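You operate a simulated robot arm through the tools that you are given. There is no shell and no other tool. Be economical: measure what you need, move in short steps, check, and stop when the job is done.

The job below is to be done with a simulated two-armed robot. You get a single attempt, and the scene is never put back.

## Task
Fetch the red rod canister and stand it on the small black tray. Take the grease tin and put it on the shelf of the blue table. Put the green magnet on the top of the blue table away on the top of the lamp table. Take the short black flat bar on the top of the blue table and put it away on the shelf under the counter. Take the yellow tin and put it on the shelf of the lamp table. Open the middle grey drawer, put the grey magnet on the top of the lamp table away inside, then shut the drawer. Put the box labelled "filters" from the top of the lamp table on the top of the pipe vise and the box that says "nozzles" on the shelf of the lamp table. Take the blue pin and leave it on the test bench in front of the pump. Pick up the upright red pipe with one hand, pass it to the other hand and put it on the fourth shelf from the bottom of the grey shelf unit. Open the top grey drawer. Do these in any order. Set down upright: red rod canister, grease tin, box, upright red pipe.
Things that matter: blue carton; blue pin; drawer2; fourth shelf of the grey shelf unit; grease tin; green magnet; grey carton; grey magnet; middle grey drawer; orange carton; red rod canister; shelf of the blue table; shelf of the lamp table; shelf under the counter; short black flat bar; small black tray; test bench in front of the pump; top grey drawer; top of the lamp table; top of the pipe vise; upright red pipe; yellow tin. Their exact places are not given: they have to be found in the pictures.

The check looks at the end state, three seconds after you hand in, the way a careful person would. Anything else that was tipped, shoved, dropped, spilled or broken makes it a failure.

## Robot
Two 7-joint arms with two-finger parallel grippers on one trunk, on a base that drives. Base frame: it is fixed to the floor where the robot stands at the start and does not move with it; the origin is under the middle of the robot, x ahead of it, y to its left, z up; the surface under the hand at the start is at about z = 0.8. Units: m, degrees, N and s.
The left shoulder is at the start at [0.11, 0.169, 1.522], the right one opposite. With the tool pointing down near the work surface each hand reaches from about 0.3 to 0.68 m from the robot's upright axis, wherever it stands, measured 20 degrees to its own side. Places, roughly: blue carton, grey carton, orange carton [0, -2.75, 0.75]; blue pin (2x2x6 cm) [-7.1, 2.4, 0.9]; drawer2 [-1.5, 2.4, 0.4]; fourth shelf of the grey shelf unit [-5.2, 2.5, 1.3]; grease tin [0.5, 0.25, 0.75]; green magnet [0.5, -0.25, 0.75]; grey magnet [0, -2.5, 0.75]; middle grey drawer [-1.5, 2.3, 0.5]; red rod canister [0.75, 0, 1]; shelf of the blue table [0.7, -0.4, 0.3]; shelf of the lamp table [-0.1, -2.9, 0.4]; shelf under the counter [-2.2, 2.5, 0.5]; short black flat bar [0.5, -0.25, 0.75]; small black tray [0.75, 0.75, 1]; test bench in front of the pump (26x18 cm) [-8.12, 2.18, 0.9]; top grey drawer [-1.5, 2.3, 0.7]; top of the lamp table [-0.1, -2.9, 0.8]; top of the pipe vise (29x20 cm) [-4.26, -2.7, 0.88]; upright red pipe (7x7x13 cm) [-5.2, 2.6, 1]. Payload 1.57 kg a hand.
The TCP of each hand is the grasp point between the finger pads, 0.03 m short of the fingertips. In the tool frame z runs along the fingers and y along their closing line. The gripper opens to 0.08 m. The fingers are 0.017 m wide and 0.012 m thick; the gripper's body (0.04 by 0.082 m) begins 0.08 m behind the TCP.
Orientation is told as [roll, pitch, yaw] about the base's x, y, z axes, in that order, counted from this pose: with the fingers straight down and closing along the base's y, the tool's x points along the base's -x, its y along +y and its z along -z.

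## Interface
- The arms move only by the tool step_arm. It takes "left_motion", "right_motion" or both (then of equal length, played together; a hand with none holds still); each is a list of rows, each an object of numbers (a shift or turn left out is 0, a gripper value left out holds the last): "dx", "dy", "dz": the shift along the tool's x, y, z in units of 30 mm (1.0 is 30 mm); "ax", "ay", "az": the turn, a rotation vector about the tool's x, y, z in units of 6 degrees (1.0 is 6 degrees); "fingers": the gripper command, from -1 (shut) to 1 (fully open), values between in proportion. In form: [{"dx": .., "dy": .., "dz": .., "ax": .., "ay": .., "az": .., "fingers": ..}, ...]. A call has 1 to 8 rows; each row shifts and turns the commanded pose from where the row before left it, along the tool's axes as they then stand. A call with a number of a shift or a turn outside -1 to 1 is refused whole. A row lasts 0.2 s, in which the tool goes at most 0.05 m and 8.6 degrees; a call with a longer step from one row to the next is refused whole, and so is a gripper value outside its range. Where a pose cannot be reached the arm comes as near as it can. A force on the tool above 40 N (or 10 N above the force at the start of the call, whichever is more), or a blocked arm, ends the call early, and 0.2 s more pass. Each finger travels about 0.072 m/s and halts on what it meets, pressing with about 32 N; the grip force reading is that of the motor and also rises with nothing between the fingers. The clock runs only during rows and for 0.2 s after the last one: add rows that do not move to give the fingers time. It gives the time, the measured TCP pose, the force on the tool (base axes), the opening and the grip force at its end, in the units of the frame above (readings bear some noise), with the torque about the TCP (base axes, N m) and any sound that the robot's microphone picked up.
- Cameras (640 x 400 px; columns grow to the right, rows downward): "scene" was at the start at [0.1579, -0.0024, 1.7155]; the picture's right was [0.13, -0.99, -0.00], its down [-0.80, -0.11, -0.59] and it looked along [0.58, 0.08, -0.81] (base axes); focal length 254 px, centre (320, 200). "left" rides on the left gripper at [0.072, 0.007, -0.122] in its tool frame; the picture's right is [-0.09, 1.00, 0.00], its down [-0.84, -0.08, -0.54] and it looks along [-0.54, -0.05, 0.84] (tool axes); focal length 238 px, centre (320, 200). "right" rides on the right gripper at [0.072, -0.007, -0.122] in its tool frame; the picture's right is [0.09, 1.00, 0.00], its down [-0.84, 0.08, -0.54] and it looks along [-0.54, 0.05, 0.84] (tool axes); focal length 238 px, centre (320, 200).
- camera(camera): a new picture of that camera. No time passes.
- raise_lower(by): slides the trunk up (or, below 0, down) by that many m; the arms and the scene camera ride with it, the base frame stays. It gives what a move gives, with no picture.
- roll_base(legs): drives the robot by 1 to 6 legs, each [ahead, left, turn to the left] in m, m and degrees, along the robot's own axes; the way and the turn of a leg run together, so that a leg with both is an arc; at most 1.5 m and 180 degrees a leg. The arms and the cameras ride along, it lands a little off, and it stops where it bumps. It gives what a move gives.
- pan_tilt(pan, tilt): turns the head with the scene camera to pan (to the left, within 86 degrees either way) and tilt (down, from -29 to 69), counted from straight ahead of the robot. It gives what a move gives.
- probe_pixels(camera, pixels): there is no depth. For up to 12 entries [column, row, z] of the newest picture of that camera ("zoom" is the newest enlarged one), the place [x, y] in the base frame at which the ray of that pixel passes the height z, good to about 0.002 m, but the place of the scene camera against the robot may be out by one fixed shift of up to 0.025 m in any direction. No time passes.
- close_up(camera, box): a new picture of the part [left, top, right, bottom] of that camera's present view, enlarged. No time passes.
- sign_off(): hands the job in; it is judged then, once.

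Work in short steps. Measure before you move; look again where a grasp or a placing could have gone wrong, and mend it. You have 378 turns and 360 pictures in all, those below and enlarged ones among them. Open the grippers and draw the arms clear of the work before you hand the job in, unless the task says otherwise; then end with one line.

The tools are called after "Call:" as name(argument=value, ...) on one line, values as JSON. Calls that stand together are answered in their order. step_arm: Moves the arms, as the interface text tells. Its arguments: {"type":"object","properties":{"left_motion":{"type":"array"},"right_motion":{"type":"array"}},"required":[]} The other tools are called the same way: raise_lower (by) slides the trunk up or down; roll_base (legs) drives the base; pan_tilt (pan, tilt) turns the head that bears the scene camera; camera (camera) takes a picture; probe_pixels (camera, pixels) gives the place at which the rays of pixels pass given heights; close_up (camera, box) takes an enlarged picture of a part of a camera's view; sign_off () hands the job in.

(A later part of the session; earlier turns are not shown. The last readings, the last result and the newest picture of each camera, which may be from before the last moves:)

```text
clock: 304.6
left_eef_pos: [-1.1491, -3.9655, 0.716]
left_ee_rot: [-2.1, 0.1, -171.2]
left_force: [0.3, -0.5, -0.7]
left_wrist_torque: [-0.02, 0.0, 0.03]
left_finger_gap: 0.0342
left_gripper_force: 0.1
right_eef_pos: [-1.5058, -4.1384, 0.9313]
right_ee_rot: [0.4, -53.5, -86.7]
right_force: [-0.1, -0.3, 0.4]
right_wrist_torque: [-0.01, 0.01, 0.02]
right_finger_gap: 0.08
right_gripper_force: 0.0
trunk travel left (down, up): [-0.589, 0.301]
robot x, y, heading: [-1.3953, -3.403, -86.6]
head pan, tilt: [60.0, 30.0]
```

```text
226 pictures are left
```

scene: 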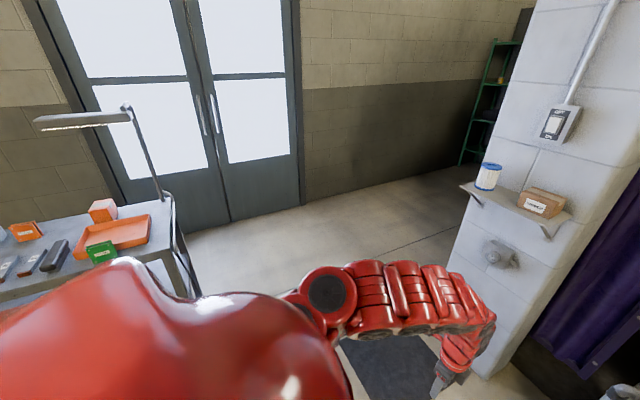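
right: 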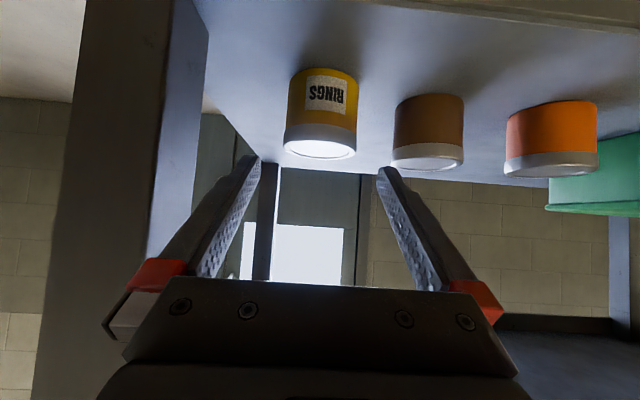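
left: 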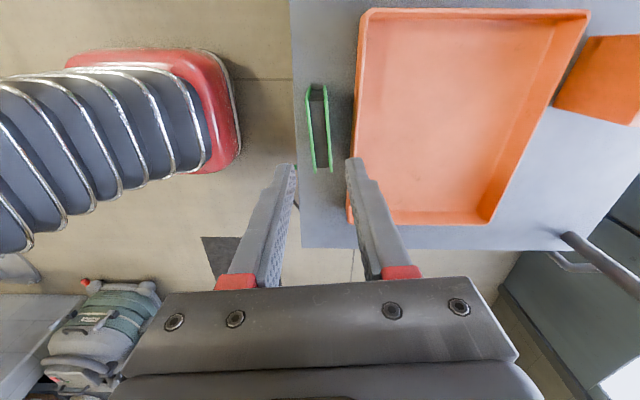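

The east passage is blocked by a mat and pillar. Instead I'll view from (0.2, −1.4), between blue table and the litter: turn to face +x, go left 2 m, then forward, trunk raised.

Call:
raise_lower(by=0.3)

Call:
roll_base(legs=[[0, 0, 86.6], [0, 1.4, 0], [0, 0.6, 0], [1.2, 0, 0]])

Call:
pan_tilt(pan=-55, tilt=35)

Call:
camera(camera="scene")

```text
clock: 307.6
left_eef_pos: [-1.1489, -3.9664, 1.0152]
left_ee_rot: [-2.1, 0.1, -171.2]
left_force: [-0.1, -0.5, 0.1]
left_wrist_torque: [-0.03, 0.03, 0.0]
left_finger_gap: 0.0341
left_gripper_force: 0.1
right_eef_pos: [-1.5053, -4.1397, 1.2332]
right_ee_rot: [0.4, -53.5, -86.7]
right_force: [0.4, 0.9, -0.6]
right_wrist_torque: [0.0, 0.02, 0.01]
right_finger_gap: 0.0798
right_gripper_force: 0.1
trunk travel left (down, up): [-0.889, 0.001]
robot x, y, heading: [-1.4004, -3.4027, -86.6]
head pan, tilt: [60.0, 30.0]
```

```text
clock: 326.8
left_eef_pos: [0.4257, -1.2888, 1.0144]
left_ee_rot: [-2.1, 0.0, -87.2]
left_force: [0.2, 0.0, -0.1]
left_wrist_torque: [0.0, 0.01, 0.01]
left_finger_gap: 0.0341
left_gripper_force: 0.2
right_eef_pos: [0.5602, -1.662, 1.2328]
right_ee_rot: [0.4, -53.5, -2.6]
right_force: [-0.7, -0.5, -0.1]
right_wrist_torque: [0.0, 0.03, -0.02]
right_finger_gap: 0.08
right_gripper_force: 0.0
trunk travel left (down, up): [-0.889, 0.001]
robot x, y, heading: [-0.1606, -1.4792, -2.3]
head pan, tilt: [60.0, 30.0]
```

```text
clock: 328.8
left_eef_pos: [0.426, -1.2888, 1.0153]
left_ee_rot: [-2.0, 0.1, -87.2]
left_force: [-0.6, 0.1, -0.6]
left_wrist_torque: [0.01, -0.01, 0.03]
left_finger_gap: 0.0338
left_gripper_force: 0.1
right_eef_pos: [0.5611, -1.6618, 1.2332]
right_ee_rot: [0.4, -53.5, -2.8]
right_force: [0.1, -0.3, 0.1]
right_wrist_torque: [-0.02, 0.03, 0.04]
right_finger_gap: 0.08
right_gripper_force: 0.2
trunk travel left (down, up): [-0.889, 0.001]
robot x, y, heading: [-0.1615, -1.4796, -2.2]
head pan, tilt: [-55.0, 35.0]
```

```text
225 pictures are left
```

scene: 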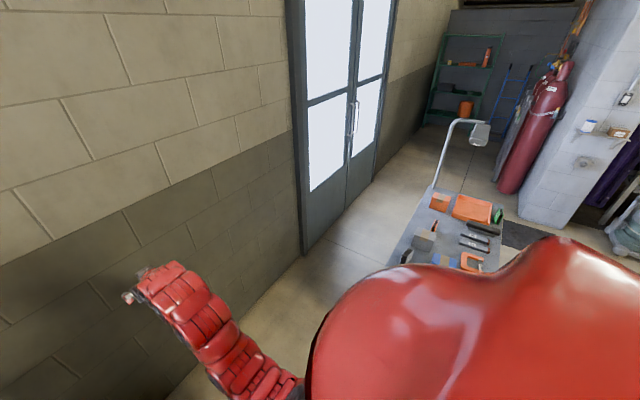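

The shoulder blocks the view; I turn to face −y and slide left 0.4 m.

Call:
roll_base(legs=[[0, 0, -87], [0, 0.45, 0]])

Call:
pan_tilt(pan=-15, tilt=35)

Call:
camera(camera="scene")

```text
clock: 331.2
left_eef_pos: [0.3856, -1.759, 1.0154]
left_ee_rot: [-2.2, 0.2, -132.1]
left_force: [-0.1, 0.5, 1.6]
left_wrist_torque: [0.0, -0.03, -0.01]
left_finger_gap: 0.0339
left_gripper_force: 0.0
right_eef_pos: [0.221, -2.1176, 1.2332]
right_ee_rot: [0.6, -53.6, -47.7]
right_force: [-0.4, -0.7, 0.2]
right_wrist_torque: [0.01, 0.01, 0.04]
right_finger_gap: 0.0801
right_gripper_force: 0.0
trunk travel left (down, up): [-0.889, 0.001]
robot x, y, heading: [-0.1629, -1.4763, -47.4]
head pan, tilt: [-55.0, 35.0]
stopped in leg 1: the robot was blocked; the commanded pose is now the measured one
```

```text
clock: 332.3
left_eef_pos: [0.3879, -1.7566, 1.0152]
left_ee_rot: [-2.3, 0.1, -132.0]
left_force: [-0.2, 0.0, -0.2]
left_wrist_torque: [0.0, 0.04, -0.01]
left_finger_gap: 0.0339
left_gripper_force: 0.0
right_eef_pos: [0.221, -2.1165, 1.2316]
right_ee_rot: [0.4, -53.5, -47.5]
right_force: [-1.0, 0.5, -0.6]
right_wrist_torque: [0.01, 0.01, 0.05]
right_finger_gap: 0.08
right_gripper_force: 0.0
trunk travel left (down, up): [-0.889, 0.001]
robot x, y, heading: [-0.1625, -1.4786, -47.3]
head pan, tilt: [-15.0, 35.0]
```

```text
224 pictures are left
```

scene: 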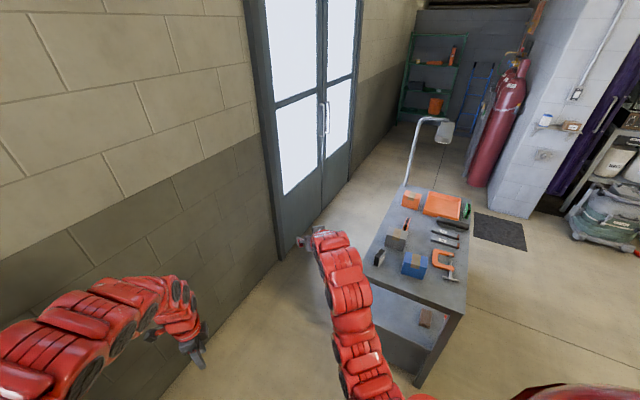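

Something blocked the turn. I look at the floor around.

Call:
pan_tilt(pan=-40, tilt=65)

Call:
camera(camera="scene")

Call:
pan_tilt(pan=30, tilt=65)

Call:
camera(camera="scene")

```text
clock: 333.3
left_eef_pos: [0.3879, -1.758, 1.0146]
left_ee_rot: [-2.2, 0.1, -132.1]
left_force: [-0.2, 0.6, 0.0]
left_wrist_torque: [0.04, 0.02, -0.02]
left_finger_gap: 0.0338
left_gripper_force: 0.1
right_eef_pos: [0.2206, -2.1181, 1.2326]
right_ee_rot: [0.5, -53.5, -47.6]
right_force: [-0.5, -0.6, -0.2]
right_wrist_torque: [0.0, 0.03, -0.03]
right_finger_gap: 0.08
right_gripper_force: 0.1
trunk travel left (down, up): [-0.889, 0.001]
robot x, y, heading: [-0.1604, -1.4782, -47.4]
head pan, tilt: [-40.0, 65.0]
```

```text
223 pictures are left
```

scene: 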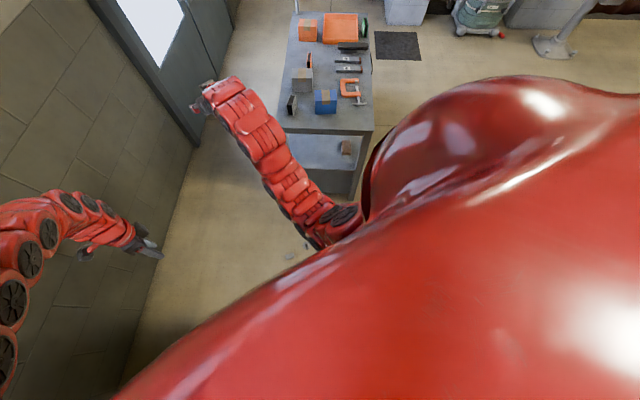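

```text
clock: 334.7
left_eef_pos: [0.3884, -1.7582, 1.0144]
left_ee_rot: [-2.3, 0.2, -132.1]
left_force: [-0.3, 0.5, -0.2]
left_wrist_torque: [0.0, 0.02, -0.06]
left_finger_gap: 0.0341
left_gripper_force: 0.0
right_eef_pos: [0.2206, -2.1168, 1.2316]
right_ee_rot: [0.4, -53.5, -47.7]
right_force: [0.7, 0.1, 0.5]
right_wrist_torque: [-0.02, -0.02, 0.03]
right_finger_gap: 0.08
right_gripper_force: 0.1
trunk travel left (down, up): [-0.889, 0.001]
robot x, y, heading: [-0.1579, -1.4779, -47.7]
head pan, tilt: [30.0, 65.0]
```

```text
222 pictures are left
```

scene: 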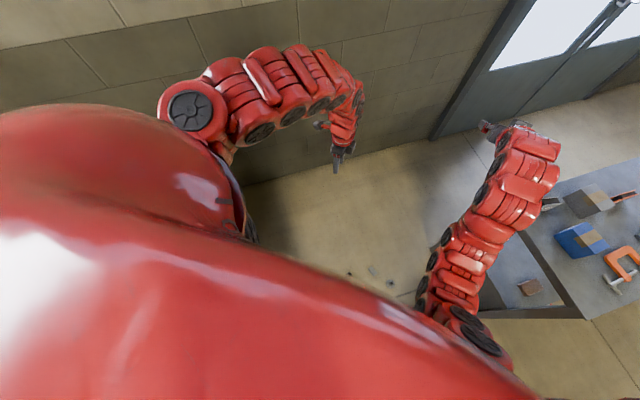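

Before leaving I zoom on the cartons from this pose for their +y faces.

Call:
pan_tilt(pan=-20, tilt=35)

Call:
close_up(camera="scene", box=[325, 180, 435, 290])

```text
clock: 335.9
left_eef_pos: [0.3892, -1.7572, 1.0144]
left_ee_rot: [-2.2, 0.1, -132.0]
left_force: [-0.9, -0.7, -0.4]
left_wrist_torque: [0.0, 0.0, 0.0]
left_finger_gap: 0.0338
left_gripper_force: 0.1
right_eef_pos: [0.2215, -2.119, 1.2336]
right_ee_rot: [0.5, -53.5, -47.6]
right_force: [1.0, -0.2, 0.1]
right_wrist_torque: [0.01, -0.03, -0.01]
right_finger_gap: 0.08
right_gripper_force: 0.1
trunk travel left (down, up): [-0.889, 0.001]
robot x, y, heading: [-0.1603, -1.4805, -47.3]
head pan, tilt: [-20.0, 35.0]
```

```text
3.64 times, centred on (380, 235) of scene
```

zoom: 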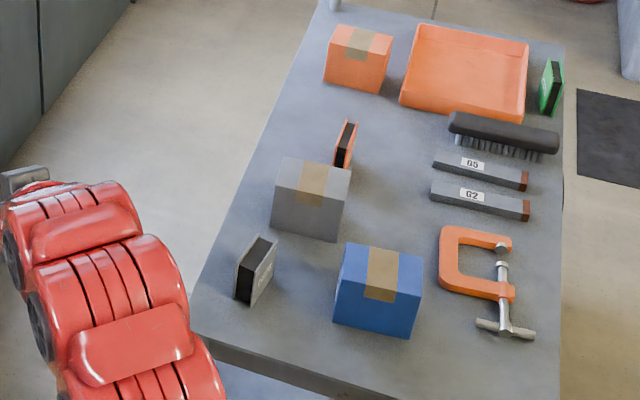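

The labels must be on the +x faces. The left hand's camera currently looks toward −x/−y from the NE; I check it.

Call:
camera(camera="left")

```text
220 pictures are left
```

left: 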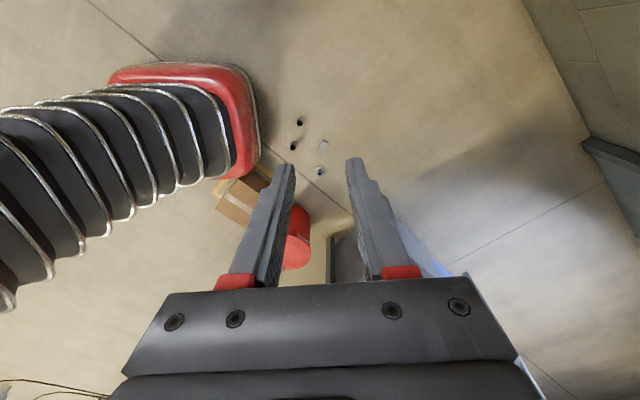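

I tilt the left hand 36° so its camera looks at the cartons' door-side faces.

Call:
step_arm(left_motion=[{"ay": -1}, {"ay": -1}, {"ay": -1}, {"ay": -1}, {"ay": -1}, {"ay": -1}])

Call:
camera(camera="left")

```text
clock: 337.2
left_eef_pos: [0.3885, -1.7572, 1.0153]
left_ee_rot: [-2.8, -36.0, -130.6]
left_force: [-1.0, -0.7, -0.7]
left_wrist_torque: [0.02, 0.01, 0.0]
left_finger_gap: 0.0341
left_gripper_force: 0.2
right_eef_pos: [0.2211, -2.1168, 1.2339]
right_ee_rot: [0.3, -53.5, -47.6]
right_force: [-0.1, -0.9, -0.2]
right_wrist_torque: [0.0, 0.01, 0.0]
right_finger_gap: 0.08
right_gripper_force: 0.1
trunk travel left (down, up): [-0.889, 0.001]
robot x, y, heading: [-0.1608, -1.4785, -47.5]
head pan, tilt: [-20.0, 35.0]
```

```text
219 pictures are left
```

left: 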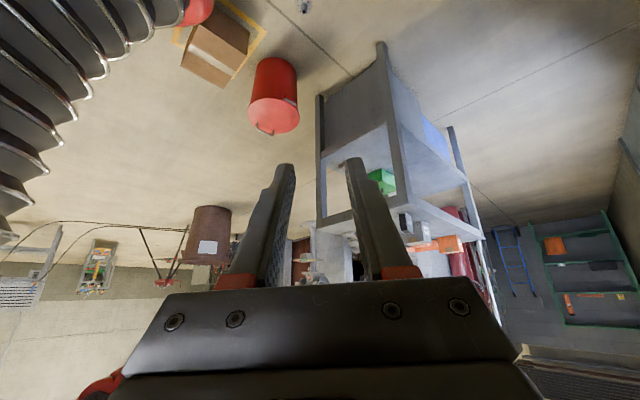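

Call:
close_up(camera="left", box=[380, 190, 500, 270])

```text
5.00 times, centred on (440, 230) of left
```

zoom: 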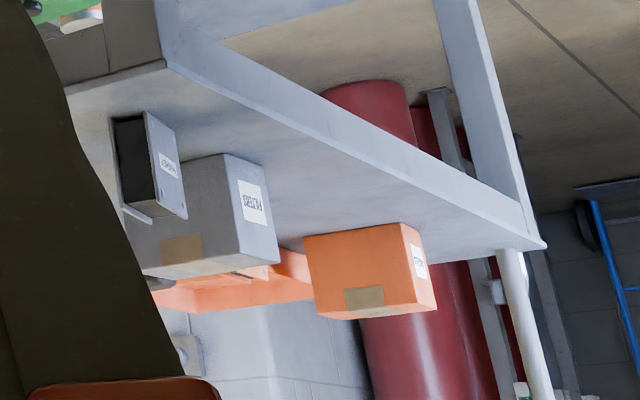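

Labels are visible. I enlarge each.

Call:
close_up(camera="left", box=[418, 224, 434, 236])

Call:
close_up(camera="left", box=[452, 236, 468, 248])

```text
16.00 times, centred on (426, 230) of left
```

zoom: 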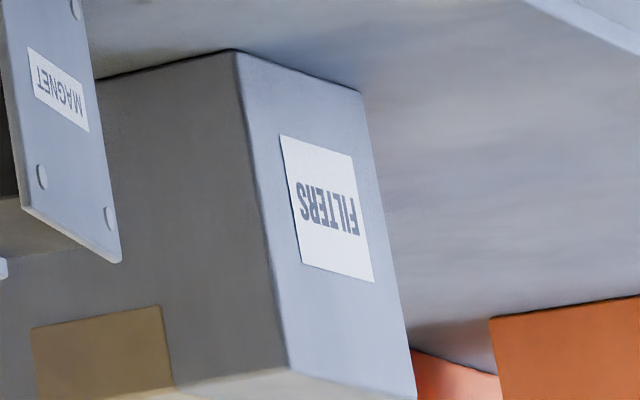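

```text
16.00 times, centred on (460, 242) of left
```

zoom: 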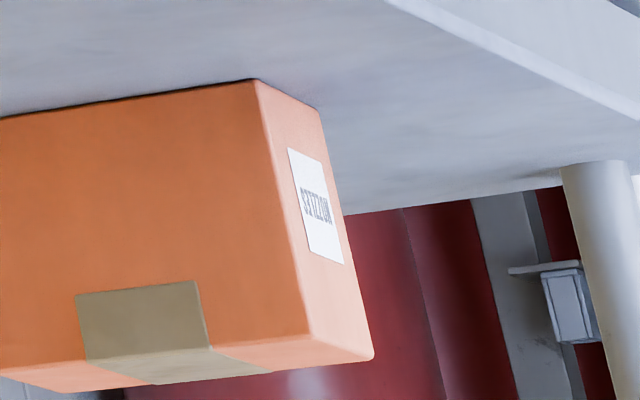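

Grey = FILTERS, orange = NOZZLES. I turn back off the cardboard boxes, and drive round to the −x side of the lamp table again.

Call:
roll_base(legs=[[0, 0, 47], [-1.2, 0, 0], [0, -1.2, 0]])

Call:
pan_tilt(pan=0, tilt=30)

Call:
camera(camera="scene")

```text
clock: 351.2
left_eef_pos: [-0.7674, -2.4688, 1.0151]
left_ee_rot: [-2.7, -35.9, -82.5]
left_force: [0.2, -0.1, -0.2]
left_wrist_torque: [-0.02, -0.03, 0.02]
left_finger_gap: 0.0342
left_gripper_force: 0.1
right_eef_pos: [-0.6126, -2.8337, 1.2312]
right_ee_rot: [0.5, -53.5, 0.4]
right_force: [0.3, 0.9, 0.2]
right_wrist_torque: [0.01, -0.01, 0.05]
right_finger_gap: 0.0798
right_gripper_force: 0.1
trunk travel left (down, up): [-0.889, 0.001]
robot x, y, heading: [-1.3427, -2.6894, 0.8]
head pan, tilt: [-20.0, 35.0]
```

```text
clock: 352.0
left_eef_pos: [-0.7678, -2.4687, 1.0149]
left_ee_rot: [-2.6, -35.7, -82.6]
left_force: [-0.5, 0.2, 0.6]
left_wrist_torque: [0.02, -0.06, -0.01]
left_finger_gap: 0.0338
left_gripper_force: 0.1
right_eef_pos: [-0.6124, -2.8335, 1.2327]
right_ee_rot: [0.5, -53.6, 0.5]
right_force: [0.2, -0.3, -0.8]
right_wrist_torque: [0.0, -0.01, -0.03]
right_finger_gap: 0.08
right_gripper_force: 0.1
trunk travel left (down, up): [-0.889, 0.001]
robot x, y, heading: [-1.342, -2.6871, 0.6]
head pan, tilt: [0.0, 30.0]
```

```text
215 pictures are left
```

scene: 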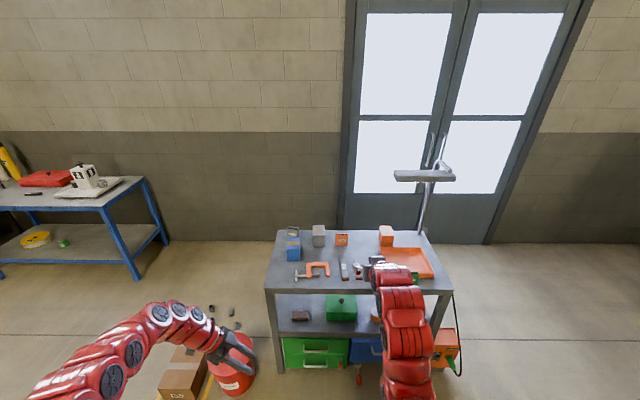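

I measure the cartons and the grey magnet from here.

Call:
close_up(camera="scene", box=[270, 215, 430, 285])

Call:
probe_pixels(camera="zoom", pixels=[[436, 99, 0.81], [435, 124, 0.8], [496, 124, 0.8], [437, 76, 0.88], [495, 78, 0.88], [173, 128, 0.8], [217, 128, 0.8], [173, 65, 0.9], [218, 64, 0.9], [70, 90, 0.87], [116, 88, 0.87]])

```text
4.00 times, centred on (350, 250) of scene
```

zoom: 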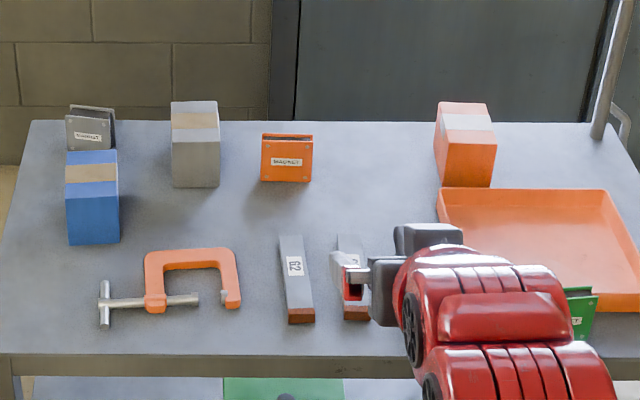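

```text
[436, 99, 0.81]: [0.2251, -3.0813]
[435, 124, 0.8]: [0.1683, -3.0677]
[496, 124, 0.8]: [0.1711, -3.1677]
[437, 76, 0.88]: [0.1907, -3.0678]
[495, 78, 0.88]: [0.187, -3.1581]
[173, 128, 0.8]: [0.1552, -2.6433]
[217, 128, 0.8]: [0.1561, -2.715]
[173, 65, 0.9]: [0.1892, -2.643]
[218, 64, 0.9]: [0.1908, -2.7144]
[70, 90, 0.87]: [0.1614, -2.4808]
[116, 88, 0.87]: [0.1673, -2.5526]
```

Call:
probe_pixels(camera="zoom", pixels=[[440, 187, 0.8], [492, 187, 0.8], [436, 141, 0.88], [497, 144, 0.88], [440, 103, 0.88], [172, 187, 0.8], [219, 187, 0.8], [171, 140, 0.88], [171, 101, 0.88], [66, 244, 0.8], [119, 242, 0.8], [90, 120, 0.877]])

```text
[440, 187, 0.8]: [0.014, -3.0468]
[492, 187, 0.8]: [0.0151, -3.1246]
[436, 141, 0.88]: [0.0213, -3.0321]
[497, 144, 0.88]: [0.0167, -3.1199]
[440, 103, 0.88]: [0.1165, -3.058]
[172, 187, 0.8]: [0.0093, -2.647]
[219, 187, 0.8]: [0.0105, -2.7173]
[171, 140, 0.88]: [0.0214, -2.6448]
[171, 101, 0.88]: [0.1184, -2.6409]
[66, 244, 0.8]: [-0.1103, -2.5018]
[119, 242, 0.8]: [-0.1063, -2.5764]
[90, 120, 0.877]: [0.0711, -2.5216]
```

I lower the trunk for longer level reach, then bring the left hand upright and up (clear of the table height), and the right hand up.

Call:
raise_lower(by=-0.37)

Call:
step_arm(left_motion=[{"ay": 1}, {"ay": 1}, {"ay": 1}, {"ay": 1}, {"ay": 1}, {"ay": 1}, {"dz": -1}, {"dz": -1}], right_motion=[{"dx": -0.6}, {"dx": -0.6}, {"dx": -0.6}, {"dx": -0.6}, {}, {}, {}, {}])

Call:
step_arm(left_motion=[{"dz": -1}, {"dz": -1}, {"dz": -1}, {"dz": -1}, {"dz": -1}, {"dz": -1}, {"dz": -1}, {"dz": -1}])

```text
clock: 355.6
left_eef_pos: [-0.7678, -2.4694, 0.6451]
left_ee_rot: [-2.8, -35.8, -82.6]
left_force: [-0.4, 0.1, 0.0]
left_wrist_torque: [-0.02, 0.02, 0.01]
left_finger_gap: 0.0342
left_gripper_force: 0.0
right_eef_pos: [-0.6115, -2.8338, 0.8635]
right_ee_rot: [0.5, -53.5, 0.4]
right_force: [-0.5, 0.4, -1.1]
right_wrist_torque: [0.01, 0.01, 0.01]
right_finger_gap: 0.0799
right_gripper_force: 0.1
trunk travel left (down, up): [-0.519, 0.371]
robot x, y, heading: [-1.3433, -2.6859, 0.7]
head pan, tilt: [0.0, 30.0]
```

```text
clock: 357.4
left_eef_pos: [-0.7395, -2.4669, 0.6898]
left_ee_rot: [-2.5, 0.1, -84.1]
left_force: [0.8, 0.3, -0.5]
left_wrist_torque: [0.0, 0.01, 0.01]
left_finger_gap: 0.0343
left_gripper_force: 0.1
left hand out of reach, approached as far as the arm can: row 7, 8
right_eef_pos: [-0.5687, -2.8335, 0.9227]
right_ee_rot: [0.5, -53.5, 0.3]
right_force: [-0.6, 0.0, 0.4]
right_wrist_torque: [0.02, -0.02, -0.03]
right_finger_gap: 0.0801
right_gripper_force: 0.1
trunk travel left (down, up): [-0.519, 0.371]
robot x, y, heading: [-1.3393, -2.6855, 0.6]
head pan, tilt: [0.0, 30.0]
```

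```text
clock: 359.2
left_eef_pos: [-0.7069, -2.4633, 0.9228]
left_ee_rot: [-2.2, 0.2, -84.1]
left_force: [0.3, 0.5, -0.5]
left_wrist_torque: [0.0, 0.01, -0.01]
left_finger_gap: 0.034
left_gripper_force: 0.0
left hand out of reach, approached as far as the arm can: row 1, 2, 3
right_eef_pos: [-0.5681, -2.8325, 0.9223]
right_ee_rot: [0.5, -53.4, 0.4]
right_force: [0.2, -0.3, 0.2]
right_wrist_torque: [0.0, 0.0, 0.03]
right_finger_gap: 0.0797
right_gripper_force: 0.1
trunk travel left (down, up): [-0.519, 0.371]
robot x, y, heading: [-1.3434, -2.688, 0.7]
head pan, tilt: [0.0, 30.0]
```

Call:
step_arm(left_motion=[{"dz": -1}, {"dz": -1}, {"dz": -1}], right_motion=[{"dx": -0.8}, {"dx": -0.8}, {}])

Call:
roll_base(legs=[[0, -0.235, -0.6], [0.42, 0, 0]])

Call:
camera(camera="right")

Call:
camera(camera="left")

```text
clock: 360.0
left_eef_pos: [-0.6779, -2.4622, 0.9521]
left_ee_rot: [-2.2, 0.1, -84.0]
left_force: [-0.1, 0.2, -0.5]
left_wrist_torque: [0.02, 0.01, -0.02]
left_finger_gap: 0.0342
left_gripper_force: 0.0
left hand out of reach, approached as far as the arm can: row 1, 2, 3
right_eef_pos: [-0.5398, -2.8338, 0.9603]
right_ee_rot: [0.5, -53.3, 0.4]
right_force: [-0.3, -0.5, -0.7]
right_wrist_torque: [-0.03, 0.0, 0.01]
right_finger_gap: 0.0801
right_gripper_force: 0.0
trunk travel left (down, up): [-0.519, 0.371]
robot x, y, heading: [-1.3424, -2.6913, 0.6]
head pan, tilt: [0.0, 30.0]
```

```text
clock: 363.9
left_eef_pos: [-0.2491, -2.7172, 0.951]
left_ee_rot: [-2.2, 0.1, -85.5]
left_force: [0.5, 0.5, 0.5]
left_wrist_torque: [-0.01, 0.02, 0.03]
left_finger_gap: 0.0342
left_gripper_force: 0.2
right_eef_pos: [-0.12, -3.0937, 0.9591]
right_ee_rot: [0.4, -53.5, -0.9]
right_force: [-0.3, 0.1, 0.6]
right_wrist_torque: [-0.01, 0.02, 0.01]
right_finger_gap: 0.08
right_gripper_force: 0.0
trunk travel left (down, up): [-0.519, 0.371]
robot x, y, heading: [-0.9147, -2.9272, -0.7]
head pan, tilt: [0.0, 30.0]
```

```text
213 pictures are left
```

right: 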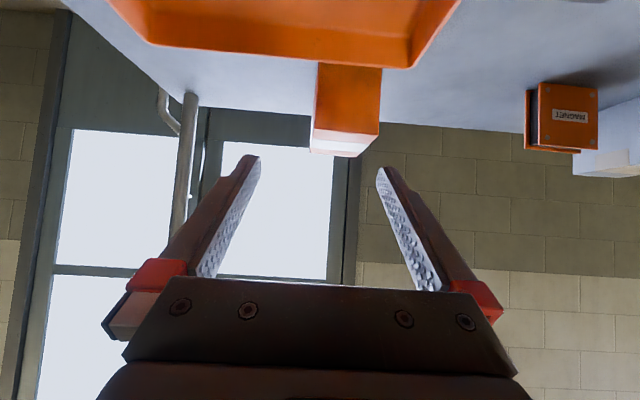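

```text
212 pictures are left
```

left: 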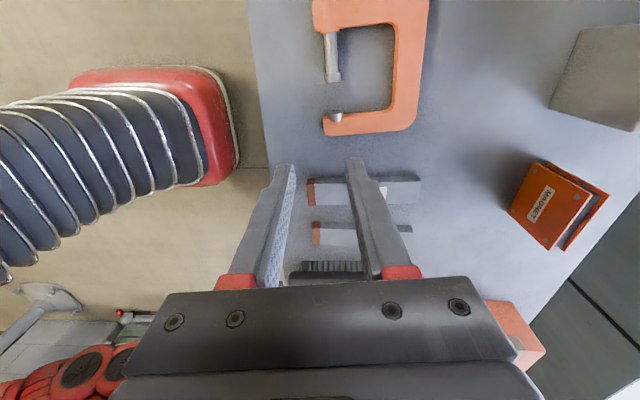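

Call:
close_up(camera="right", box=[280, 40, 440, 170])

Call:
probe_pixels(camera="right", pixels=[[318, 64, 0.8], [383, 67, 0.8], [540, 125, 0.8]])

```text
3.08 times, centred on (360, 105) of right
```

zoom: 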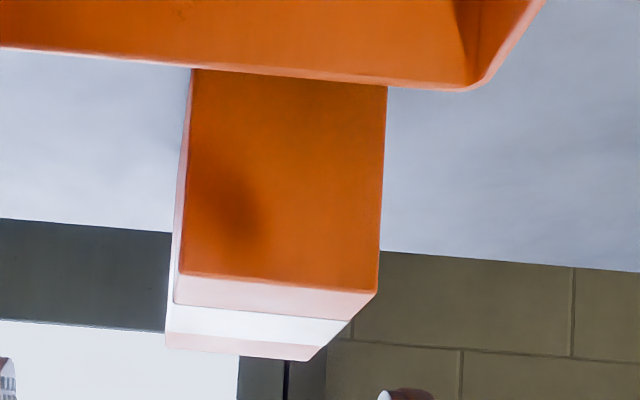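

```text
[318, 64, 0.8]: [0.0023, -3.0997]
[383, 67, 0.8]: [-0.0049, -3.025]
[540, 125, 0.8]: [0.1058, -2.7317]
```

The base is hidden by the tray rim. I drive 8 cm closer and take another view to triangulate the box's top front edge.

Call:
probe_pixels(camera="right", pixels=[[315.4, 128.6, 0.88], [315.4, 128.6, 0.9], [378.4, 134.8, 0.88], [378.4, 134.8, 0.9], [313, 153, 0.88], [313, 153, 0.9]])

Call:
roll_base(legs=[[0.08, 0, 0]])

Call:
close_up(camera="right", box=[240, 20, 440, 170])

```text
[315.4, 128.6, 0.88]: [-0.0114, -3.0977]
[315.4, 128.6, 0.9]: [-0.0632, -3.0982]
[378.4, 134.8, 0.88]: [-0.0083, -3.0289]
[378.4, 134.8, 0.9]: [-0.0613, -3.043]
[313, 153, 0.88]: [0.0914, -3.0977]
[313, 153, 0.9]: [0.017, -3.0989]
```

```text
clock: 365.0
left_eef_pos: [-0.1669, -2.721, 0.9516]
left_ee_rot: [-2.2, 0.1, -85.5]
left_force: [0.1, 0.2, -0.3]
left_wrist_torque: [0.01, 0.01, 0.01]
left_finger_gap: 0.034
left_gripper_force: 0.1
right_eef_pos: [-0.0383, -3.0957, 0.9592]
right_ee_rot: [0.4, -53.4, -1.1]
right_force: [0.7, 0.1, -0.9]
right_wrist_torque: [0.01, -0.01, 0.01]
right_finger_gap: 0.0801
right_gripper_force: 0.0
trunk travel left (down, up): [-0.519, 0.371]
robot x, y, heading: [-0.8394, -2.9293, -0.8]
head pan, tilt: [0.0, 30.0]
```

```text
2.67 times, centred on (340, 95) of right
```

zoom: 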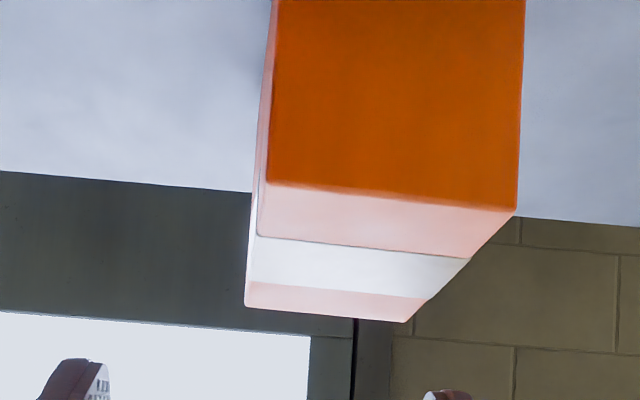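

Call:
probe_pixels(camera="right", pixels=[[320.5, 89, 0.88], [320.5, 89, 0.9], [413.1, 99.1, 0.88], [413.1, 99.1, 0.9], [312.2, 135.1, 0.88], [312.2, 135.1, 0.9], [371.9, 140.7, 0.88], [371.9, 140.7, 0.9]])

```text
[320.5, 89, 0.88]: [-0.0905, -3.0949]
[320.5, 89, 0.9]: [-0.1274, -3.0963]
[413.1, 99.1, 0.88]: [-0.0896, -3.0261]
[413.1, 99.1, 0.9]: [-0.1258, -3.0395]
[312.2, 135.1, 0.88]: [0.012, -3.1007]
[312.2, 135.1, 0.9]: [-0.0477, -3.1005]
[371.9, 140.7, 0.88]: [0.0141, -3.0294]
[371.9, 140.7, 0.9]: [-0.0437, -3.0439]
```

The probe used the older full picture; I probe again in the zoom picture itself.

Call:
probe_pixels(camera="zoom", pixels=[[268, 184, 0.88], [268, 184, 0.9], [515, 211, 0.88], [515, 211, 0.9], [246, 307, 0.88], [246, 307, 0.9], [405, 322, 0.88], [405, 322, 0.9]])

```text
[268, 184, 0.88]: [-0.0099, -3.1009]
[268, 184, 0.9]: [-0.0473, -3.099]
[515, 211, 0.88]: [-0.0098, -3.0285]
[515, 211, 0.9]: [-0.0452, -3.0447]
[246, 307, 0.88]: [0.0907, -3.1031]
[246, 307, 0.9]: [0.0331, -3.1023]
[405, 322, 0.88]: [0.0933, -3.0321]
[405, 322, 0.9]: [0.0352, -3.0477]
```

Box: x −0.010…0.092, y −3.101…−3.029 (0.072 wide), top 0.88. I align the right hand laterally and check centring.

Call:
step_arm(right_motion=[{"dy": 1, "dx": 0.9}, {"dx": 0.9}, {}])

Call:
camera(camera="right")

```text
clock: 365.8
left_eef_pos: [-0.1669, -2.7199, 0.9522]
left_ee_rot: [-2.0, 0.1, -85.6]
left_force: [0.1, 0.1, 0.1]
left_wrist_torque: [-0.01, 0.03, -0.01]
left_finger_gap: 0.034
left_gripper_force: 0.0
right_eef_pos: [-0.0732, -3.0643, 0.916]
right_ee_rot: [0.3, -53.6, -1.1]
right_force: [-0.1, -0.5, -0.7]
right_wrist_torque: [0.0, 0.0, -0.01]
right_finger_gap: 0.08
right_gripper_force: 0.0
trunk travel left (down, up): [-0.519, 0.371]
robot x, y, heading: [-0.842, -2.929, -0.7]
head pan, tilt: [0.0, 30.0]
```

```text
209 pictures are left
```

right: 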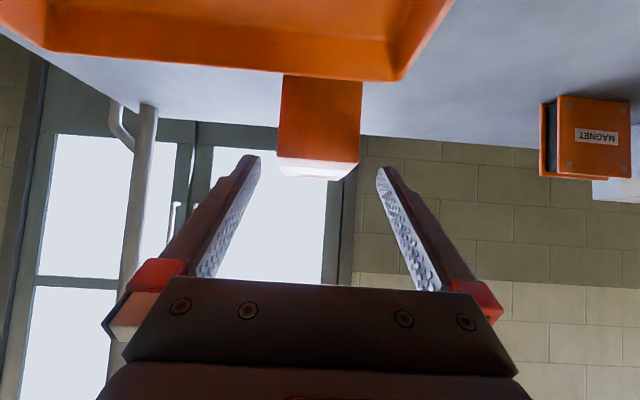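

Call:
step_arm(right_motion=[{"dz": 0.9, "dy": 0.05}, {"dz": 0.9}, {"dz": 0.7}, {}])

Call:
camera(camera="right")

```text
clock: 366.8
left_eef_pos: [-0.1691, -2.7198, 0.9515]
left_ee_rot: [-2.1, 0.0, -85.6]
left_force: [0.2, 0.2, -0.5]
left_wrist_torque: [-0.01, 0.0, -0.03]
left_finger_gap: 0.0342
left_gripper_force: 0.1
right_eef_pos: [-0.0099, -3.0628, 0.8721]
right_ee_rot: [0.5, -53.5, -1.1]
right_force: [0.8, 0.0, 0.4]
right_wrist_torque: [-0.01, 0.0, -0.02]
right_finger_gap: 0.0802
right_gripper_force: 0.2
trunk travel left (down, up): [-0.519, 0.371]
robot x, y, heading: [-0.8356, -2.9295, -0.8]
head pan, tilt: [0.0, 30.0]
```

```text
208 pictures are left
```

right: 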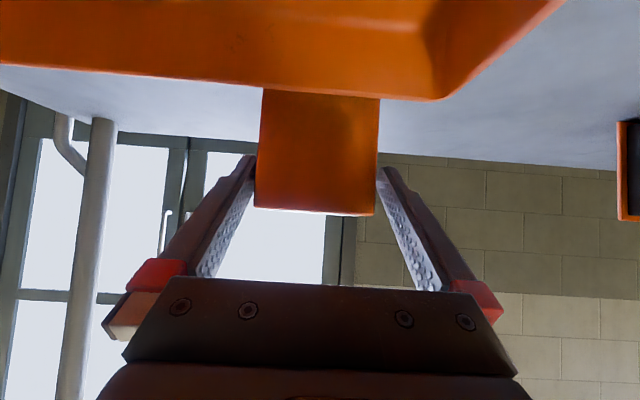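

Nearly centred; I shift 2 mm and advance 5 cm, then close.

Call:
step_arm(right_motion=[{"dz": 0.5, "dy": -0.07}, {"dz": 0.6}, {"dz": 0.5}, {}, {"fingers": -1}, {}, {}])

Call:
camera(camera="right")

```text
clock: 368.4
left_eef_pos: [-0.1678, -2.7208, 0.9522]
left_ee_rot: [-2.1, 0.0, -85.6]
left_force: [-0.4, -0.7, -0.3]
left_wrist_torque: [0.05, -0.02, 0.0]
left_finger_gap: 0.0341
left_gripper_force: 0.1
right_eef_pos: [0.0279, -3.0671, 0.8433]
right_ee_rot: [0.4, -53.5, -1.1]
right_force: [1.5, 0.3, 0.3]
right_wrist_torque: [-0.13, -0.04, 0.02]
right_finger_gap: 0.0697
right_gripper_force: 32.3
trunk travel left (down, up): [-0.519, 0.371]
robot x, y, heading: [-0.8417, -2.9287, -0.9]
head pan, tilt: [0.0, 30.0]
```

```text
207 pictures are left
```

right: 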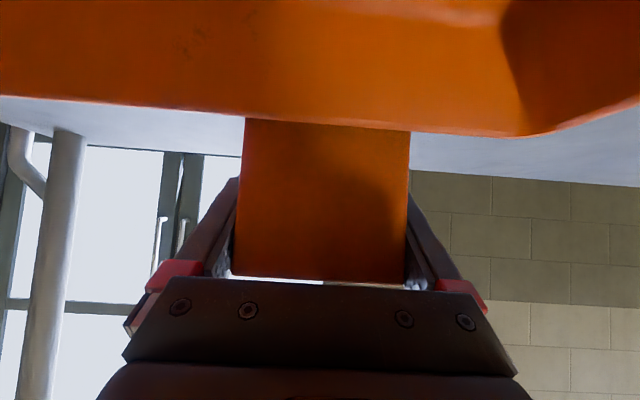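

Gripped (0.070). I lift slowly 8 cm.

Call:
step_arm(right_motion=[{"dx": -0.27, "dz": -0.2}, {"dx": -0.27, "dz": -0.2}, {"dx": -0.27, "dz": -0.2}, {"dx": -0.27, "dz": -0.2}, {"dx": -0.27, "dz": -0.2}, {"dx": -0.27, "dz": -0.2}, {"dx": -0.27, "dz": -0.2}, {"dx": -0.27, "dz": -0.2}])

Call:
camera(camera="right")

Call:
camera(camera="scene")

```text
clock: 370.2
left_eef_pos: [-0.1684, -2.7198, 0.9528]
left_ee_rot: [-2.2, 0.2, -85.6]
left_force: [-0.2, 0.9, -0.2]
left_wrist_torque: [-0.01, 0.03, 0.0]
left_finger_gap: 0.0342
left_gripper_force: 0.2
right_eef_pos: [0.0283, -3.0675, 0.9239]
right_ee_rot: [0.5, -53.4, -1.0]
right_force: [-0.4, -0.2, -2.9]
right_wrist_torque: [0.04, 0.01, 0.01]
right_finger_gap: 0.0697
right_gripper_force: 32.2
trunk travel left (down, up): [-0.519, 0.371]
robot x, y, heading: [-0.8339, -2.9285, -0.8]
head pan, tilt: [0.0, 30.0]
```

```text
206 pictures are left
```

right: 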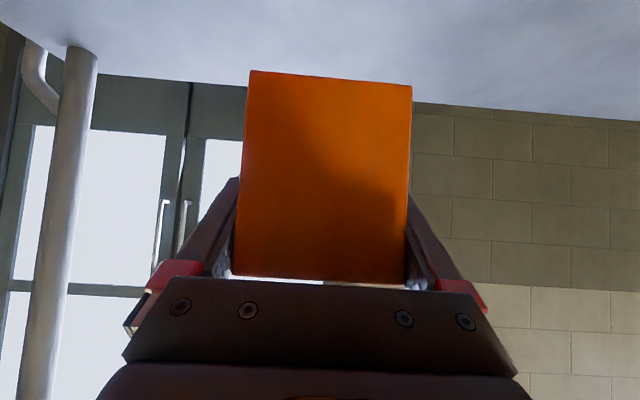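

```text
205 pictures are left
```

scene: 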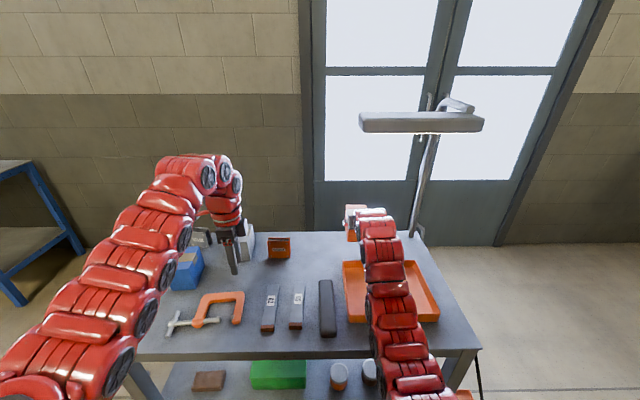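

Held. I raise 5 cm more, back off 0.45 m, shift left to y −2.56 and retract the left hand, then lower the trunk.

Call:
step_arm(right_motion=[{"dx": -0.27, "dz": -0.2}, {"dx": -0.27, "dz": -0.2}, {"dx": -0.27, "dz": -0.2}, {"dx": -0.27, "dz": -0.2}, {"dx": -0.27, "dz": -0.2}])

Call:
roll_base(legs=[[-0.47, 0, 0], [0, 0.37, 0.8]])

Call:
step_arm(left_motion=[{"dy": -0.9, "dz": 0.3}, {"dy": -0.9, "dz": 0.3}, {"dy": -0.9, "dz": 0.3}, {"dy": -0.9, "dz": 0.3}])

Call:
raise_lower(by=-0.35)

Call:
camera(camera="right")

```text
clock: 371.4
left_eef_pos: [-0.1685, -2.7196, 0.9519]
left_ee_rot: [-2.3, 0.1, -85.7]
left_force: [0.1, -0.1, -0.1]
left_wrist_torque: [-0.01, 0.01, -0.03]
left_finger_gap: 0.0338
left_gripper_force: 0.1
right_eef_pos: [0.0281, -3.067, 0.9723]
right_ee_rot: [0.4, -53.4, -1.2]
right_force: [-0.1, -1.3, -2.5]
right_wrist_torque: [0.01, 0.03, 0.0]
right_finger_gap: 0.0698
right_gripper_force: 32.3
trunk travel left (down, up): [-0.519, 0.371]
robot x, y, heading: [-0.8386, -2.9291, -1.0]
head pan, tilt: [0.0, 30.0]
```

```text
clock: 376.2
left_eef_pos: [-0.6372, -2.3378, 0.9501]
left_ee_rot: [-2.2, 0.2, -84.9]
left_force: [-0.2, -0.6, -0.1]
left_wrist_torque: [0.01, 0.01, 0.02]
left_finger_gap: 0.0341
left_gripper_force: 0.1
right_eef_pos: [-0.4354, -2.682, 0.9741]
right_ee_rot: [0.4, -53.5, -0.3]
right_force: [0.1, -1.7, -1.7]
right_wrist_torque: [-0.04, 0.02, -0.02]
right_finger_gap: 0.0701
right_gripper_force: 32.4
trunk travel left (down, up): [-0.519, 0.371]
robot x, y, heading: [-1.3024, -2.5558, -0.1]
head pan, tilt: [0.0, 30.0]
```

```text
clock: 377.2
left_eef_pos: [-0.6882, -2.3423, 0.9264]
left_ee_rot: [-2.3, 0.0, -84.6]
left_force: [-0.2, -0.6, -0.2]
left_wrist_torque: [0.03, -0.02, 0.0]
left_finger_gap: 0.0339
left_gripper_force: 0.2
left hand out of reach, approached as far as the arm can: row 1, 2, 3, 4
right_eef_pos: [-0.4359, -2.6814, 0.9745]
right_ee_rot: [0.5, -53.5, -0.3]
right_force: [0.5, 0.4, -2.5]
right_wrist_torque: [0.0, 0.02, 0.04]
right_finger_gap: 0.0699
right_gripper_force: 32.4
trunk travel left (down, up): [-0.519, 0.371]
robot x, y, heading: [-1.3014, -2.5539, -0.1]
head pan, tilt: [0.0, 30.0]
```

```text
clock: 380.6
left_eef_pos: [-0.6878, -2.3424, 0.5777]
left_ee_rot: [-2.4, -0.1, -84.7]
left_force: [-0.2, 0.2, 0.2]
left_wrist_torque: [-0.03, -0.04, -0.01]
left_finger_gap: 0.0341
left_gripper_force: 0.0
right_eef_pos: [-0.4362, -2.6812, 0.6245]
right_ee_rot: [0.5, -53.4, -0.4]
right_force: [-0.7, 0.6, -1.6]
right_wrist_torque: [0.0, 0.01, 0.01]
right_finger_gap: 0.07
right_gripper_force: 32.2
trunk travel left (down, up): [-0.169, 0.721]
robot x, y, heading: [-1.3019, -2.561, -0.3]
head pan, tilt: [0.0, 30.0]
```

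```text
204 pictures are left
```

right: 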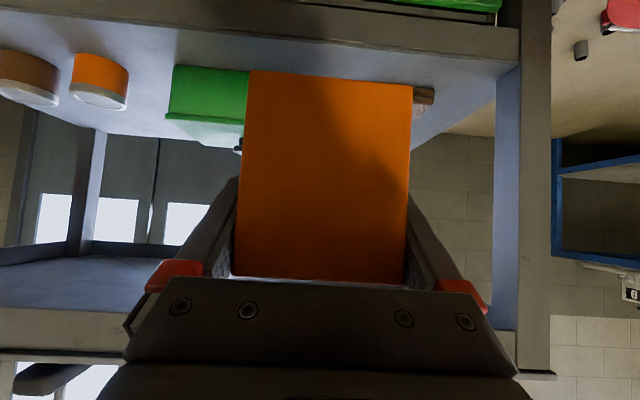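

I lower the hand 6 cm and check from the head camera.

Call:
step_arm(right_motion=[{"dx": 0.27, "dz": 0.2}, {"dx": 0.27, "dz": 0.2}, {"dx": 0.27, "dz": 0.2}, {"dx": 0.27, "dz": 0.2}, {"dx": 0.27, "dz": 0.2}, {"dx": 0.27, "dz": 0.2}])

Call:
camera(camera="scene")

Call:
camera(camera="right")

```text
clock: 382.0
left_eef_pos: [-0.6888, -2.3423, 0.5782]
left_ee_rot: [-2.3, 0.0, -84.8]
left_force: [0.1, 0.7, 0.7]
left_wrist_torque: [0.02, -0.03, 0.0]
left_finger_gap: 0.0341
left_gripper_force: 0.0
right_eef_pos: [-0.4367, -2.6818, 0.5624]
right_ee_rot: [0.5, -53.5, -0.3]
right_force: [-0.4, 0.4, -2.2]
right_wrist_torque: [-0.03, 0.01, 0.01]
right_finger_gap: 0.0697
right_gripper_force: 32.2
trunk travel left (down, up): [-0.169, 0.721]
robot x, y, heading: [-1.3024, -2.5507, -0.1]
head pan, tilt: [0.0, 30.0]
```

```text
203 pictures are left
```

scene: 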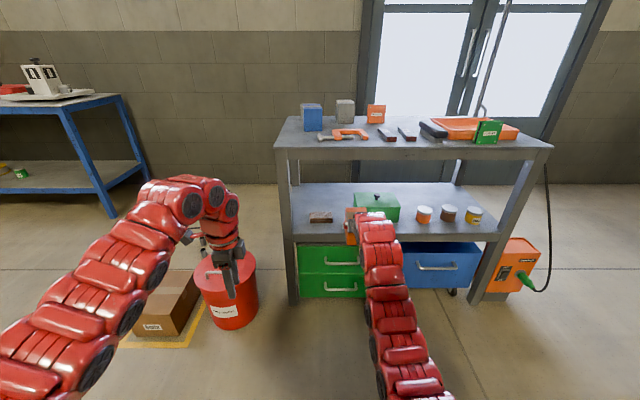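

```text
202 pictures are left
```

right: 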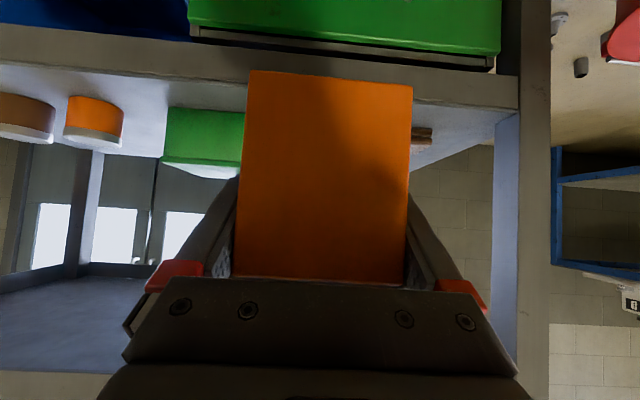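

Call:
close_up(camera="scene", box=[290, 180, 410, 255])

Call:
probe_pixels(camera="scene", pixels=[[333, 222, 0.445], [310, 223, 0.445], [355, 222, 0.445], [400, 221, 0.445], [293, 235, 0.445]])

Call:
probe_pixels(camera="right", pixels=[[434, 134, 0.445], [165, 110, 0.445], [164, 160, 0.52]])

```text
5.33 times, centred on (350, 218) of scene
```

zoom: 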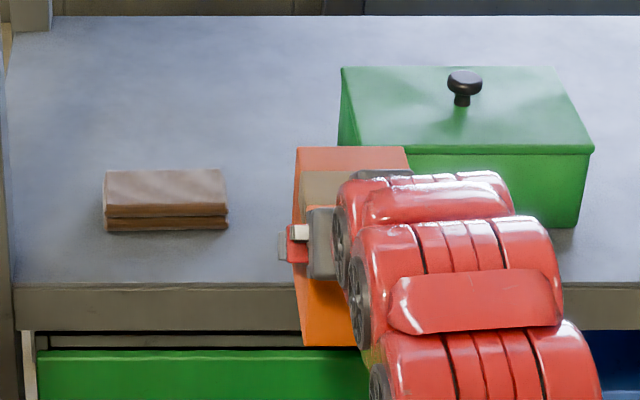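

```text
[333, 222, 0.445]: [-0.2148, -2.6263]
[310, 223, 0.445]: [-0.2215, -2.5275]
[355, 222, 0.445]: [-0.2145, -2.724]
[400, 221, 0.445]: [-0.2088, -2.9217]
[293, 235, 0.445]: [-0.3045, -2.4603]
```

```text
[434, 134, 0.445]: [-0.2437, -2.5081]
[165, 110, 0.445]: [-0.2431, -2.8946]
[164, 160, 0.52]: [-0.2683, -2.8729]
```

There's a ~13 cm gap between brush (y −2.61) and green box (y ≈ −2.75), and the box is centred on it. I drive in 0.185 m and lower to contact.

Call:
roll_base(legs=[[0.185, 0, 0]])

Call:
step_arm(right_motion=[{"dx": 0.27, "dz": 0.2}, {"dx": 0.27, "dz": 0.2}, {"dx": 0.27, "dz": 0.2}, {"dx": 0.27, "dz": 0.2}, {"dx": 0.27, "dz": 0.2}, {"dx": 0.2, "dz": 0.15}])

Call:
camera(camera="scene")

```text
clock: 383.5
left_eef_pos: [-0.5056, -2.3416, 0.577]
left_ee_rot: [-2.3, 0.0, -84.5]
left_force: [0.6, -0.4, -0.4]
left_wrist_torque: [0.03, 0.0, 0.03]
left_finger_gap: 0.0343
left_gripper_force: 0.1
right_eef_pos: [-0.253, -2.6791, 0.5612]
right_ee_rot: [0.5, -53.4, -0.2]
right_force: [-0.4, 0.2, -2.5]
right_wrist_torque: [0.05, 0.0, -0.01]
right_finger_gap: 0.07
right_gripper_force: 32.0
trunk travel left (down, up): [-0.169, 0.721]
robot x, y, heading: [-1.1185, -2.5596, -0.0]
head pan, tilt: [0.0, 30.0]
```

```text
clock: 384.9
left_eef_pos: [-0.5046, -2.3399, 0.5768]
left_ee_rot: [-2.3, 0.0, -84.5]
left_force: [0.6, 0.4, -1.0]
left_wrist_torque: [-0.01, 0.01, -0.02]
left_finger_gap: 0.0341
left_gripper_force: 0.2
right_eef_pos: [-0.252, -2.6782, 0.5041]
right_ee_rot: [0.4, -53.4, -0.1]
right_force: [0.2, -0.2, -1.3]
right_wrist_torque: [-0.01, 0.01, -0.02]
right_finger_gap: 0.0697
right_gripper_force: 31.7
trunk travel left (down, up): [-0.169, 0.721]
robot x, y, heading: [-1.1189, -2.5538, 0.0]
head pan, tilt: [0.0, 30.0]
```

```text
200 pictures are left
```

scene: 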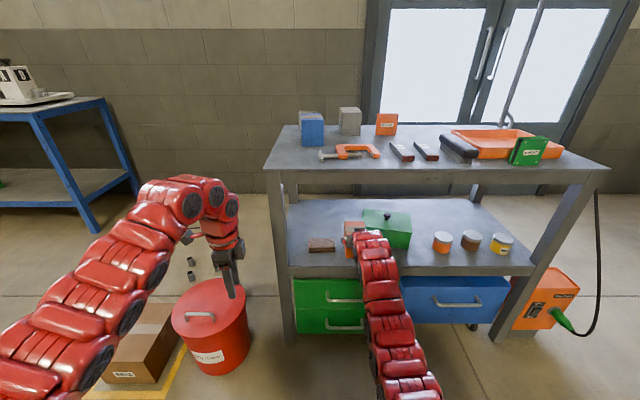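

Call:
step_arm(right_motion=[{"dx": 0.13, "dz": 0.1}, {"dx": 0.13, "dz": 0.1}, {"dx": 0.1, "dz": 0.07}])

Call:
close_up(camera="scene", box=[290, 190, 430, 280])

```text
clock: 385.7
left_eef_pos: [-0.5056, -2.3408, 0.5781]
left_ee_rot: [-2.3, -0.1, -84.5]
left_force: [0.0, -0.4, -0.1]
left_wrist_torque: [-0.02, 0.04, -0.01]
left_finger_gap: 0.034
left_gripper_force: 0.1
right_eef_pos: [-0.2522, -2.6793, 0.4911]
right_ee_rot: [0.5, -53.6, -0.3]
right_force: [0.0, 0.5, -2.8]
right_wrist_torque: [0.03, -0.02, 0.0]
right_finger_gap: 0.0698
right_gripper_force: 32.6
trunk travel left (down, up): [-0.169, 0.721]
robot x, y, heading: [-1.1197, -2.5582, 0.2]
head pan, tilt: [0.0, 30.0]
```

```text
4.44 times, centred on (360, 235) of scene
```

zoom: 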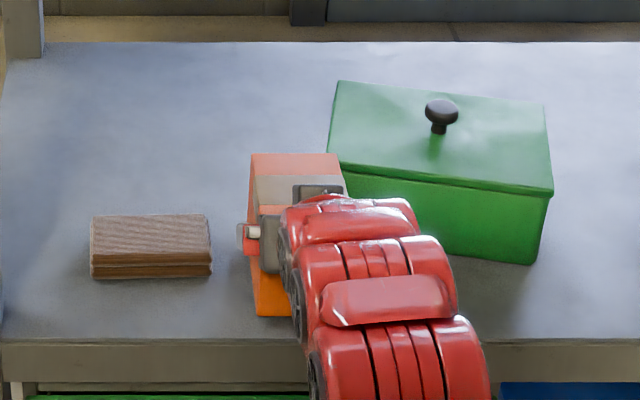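

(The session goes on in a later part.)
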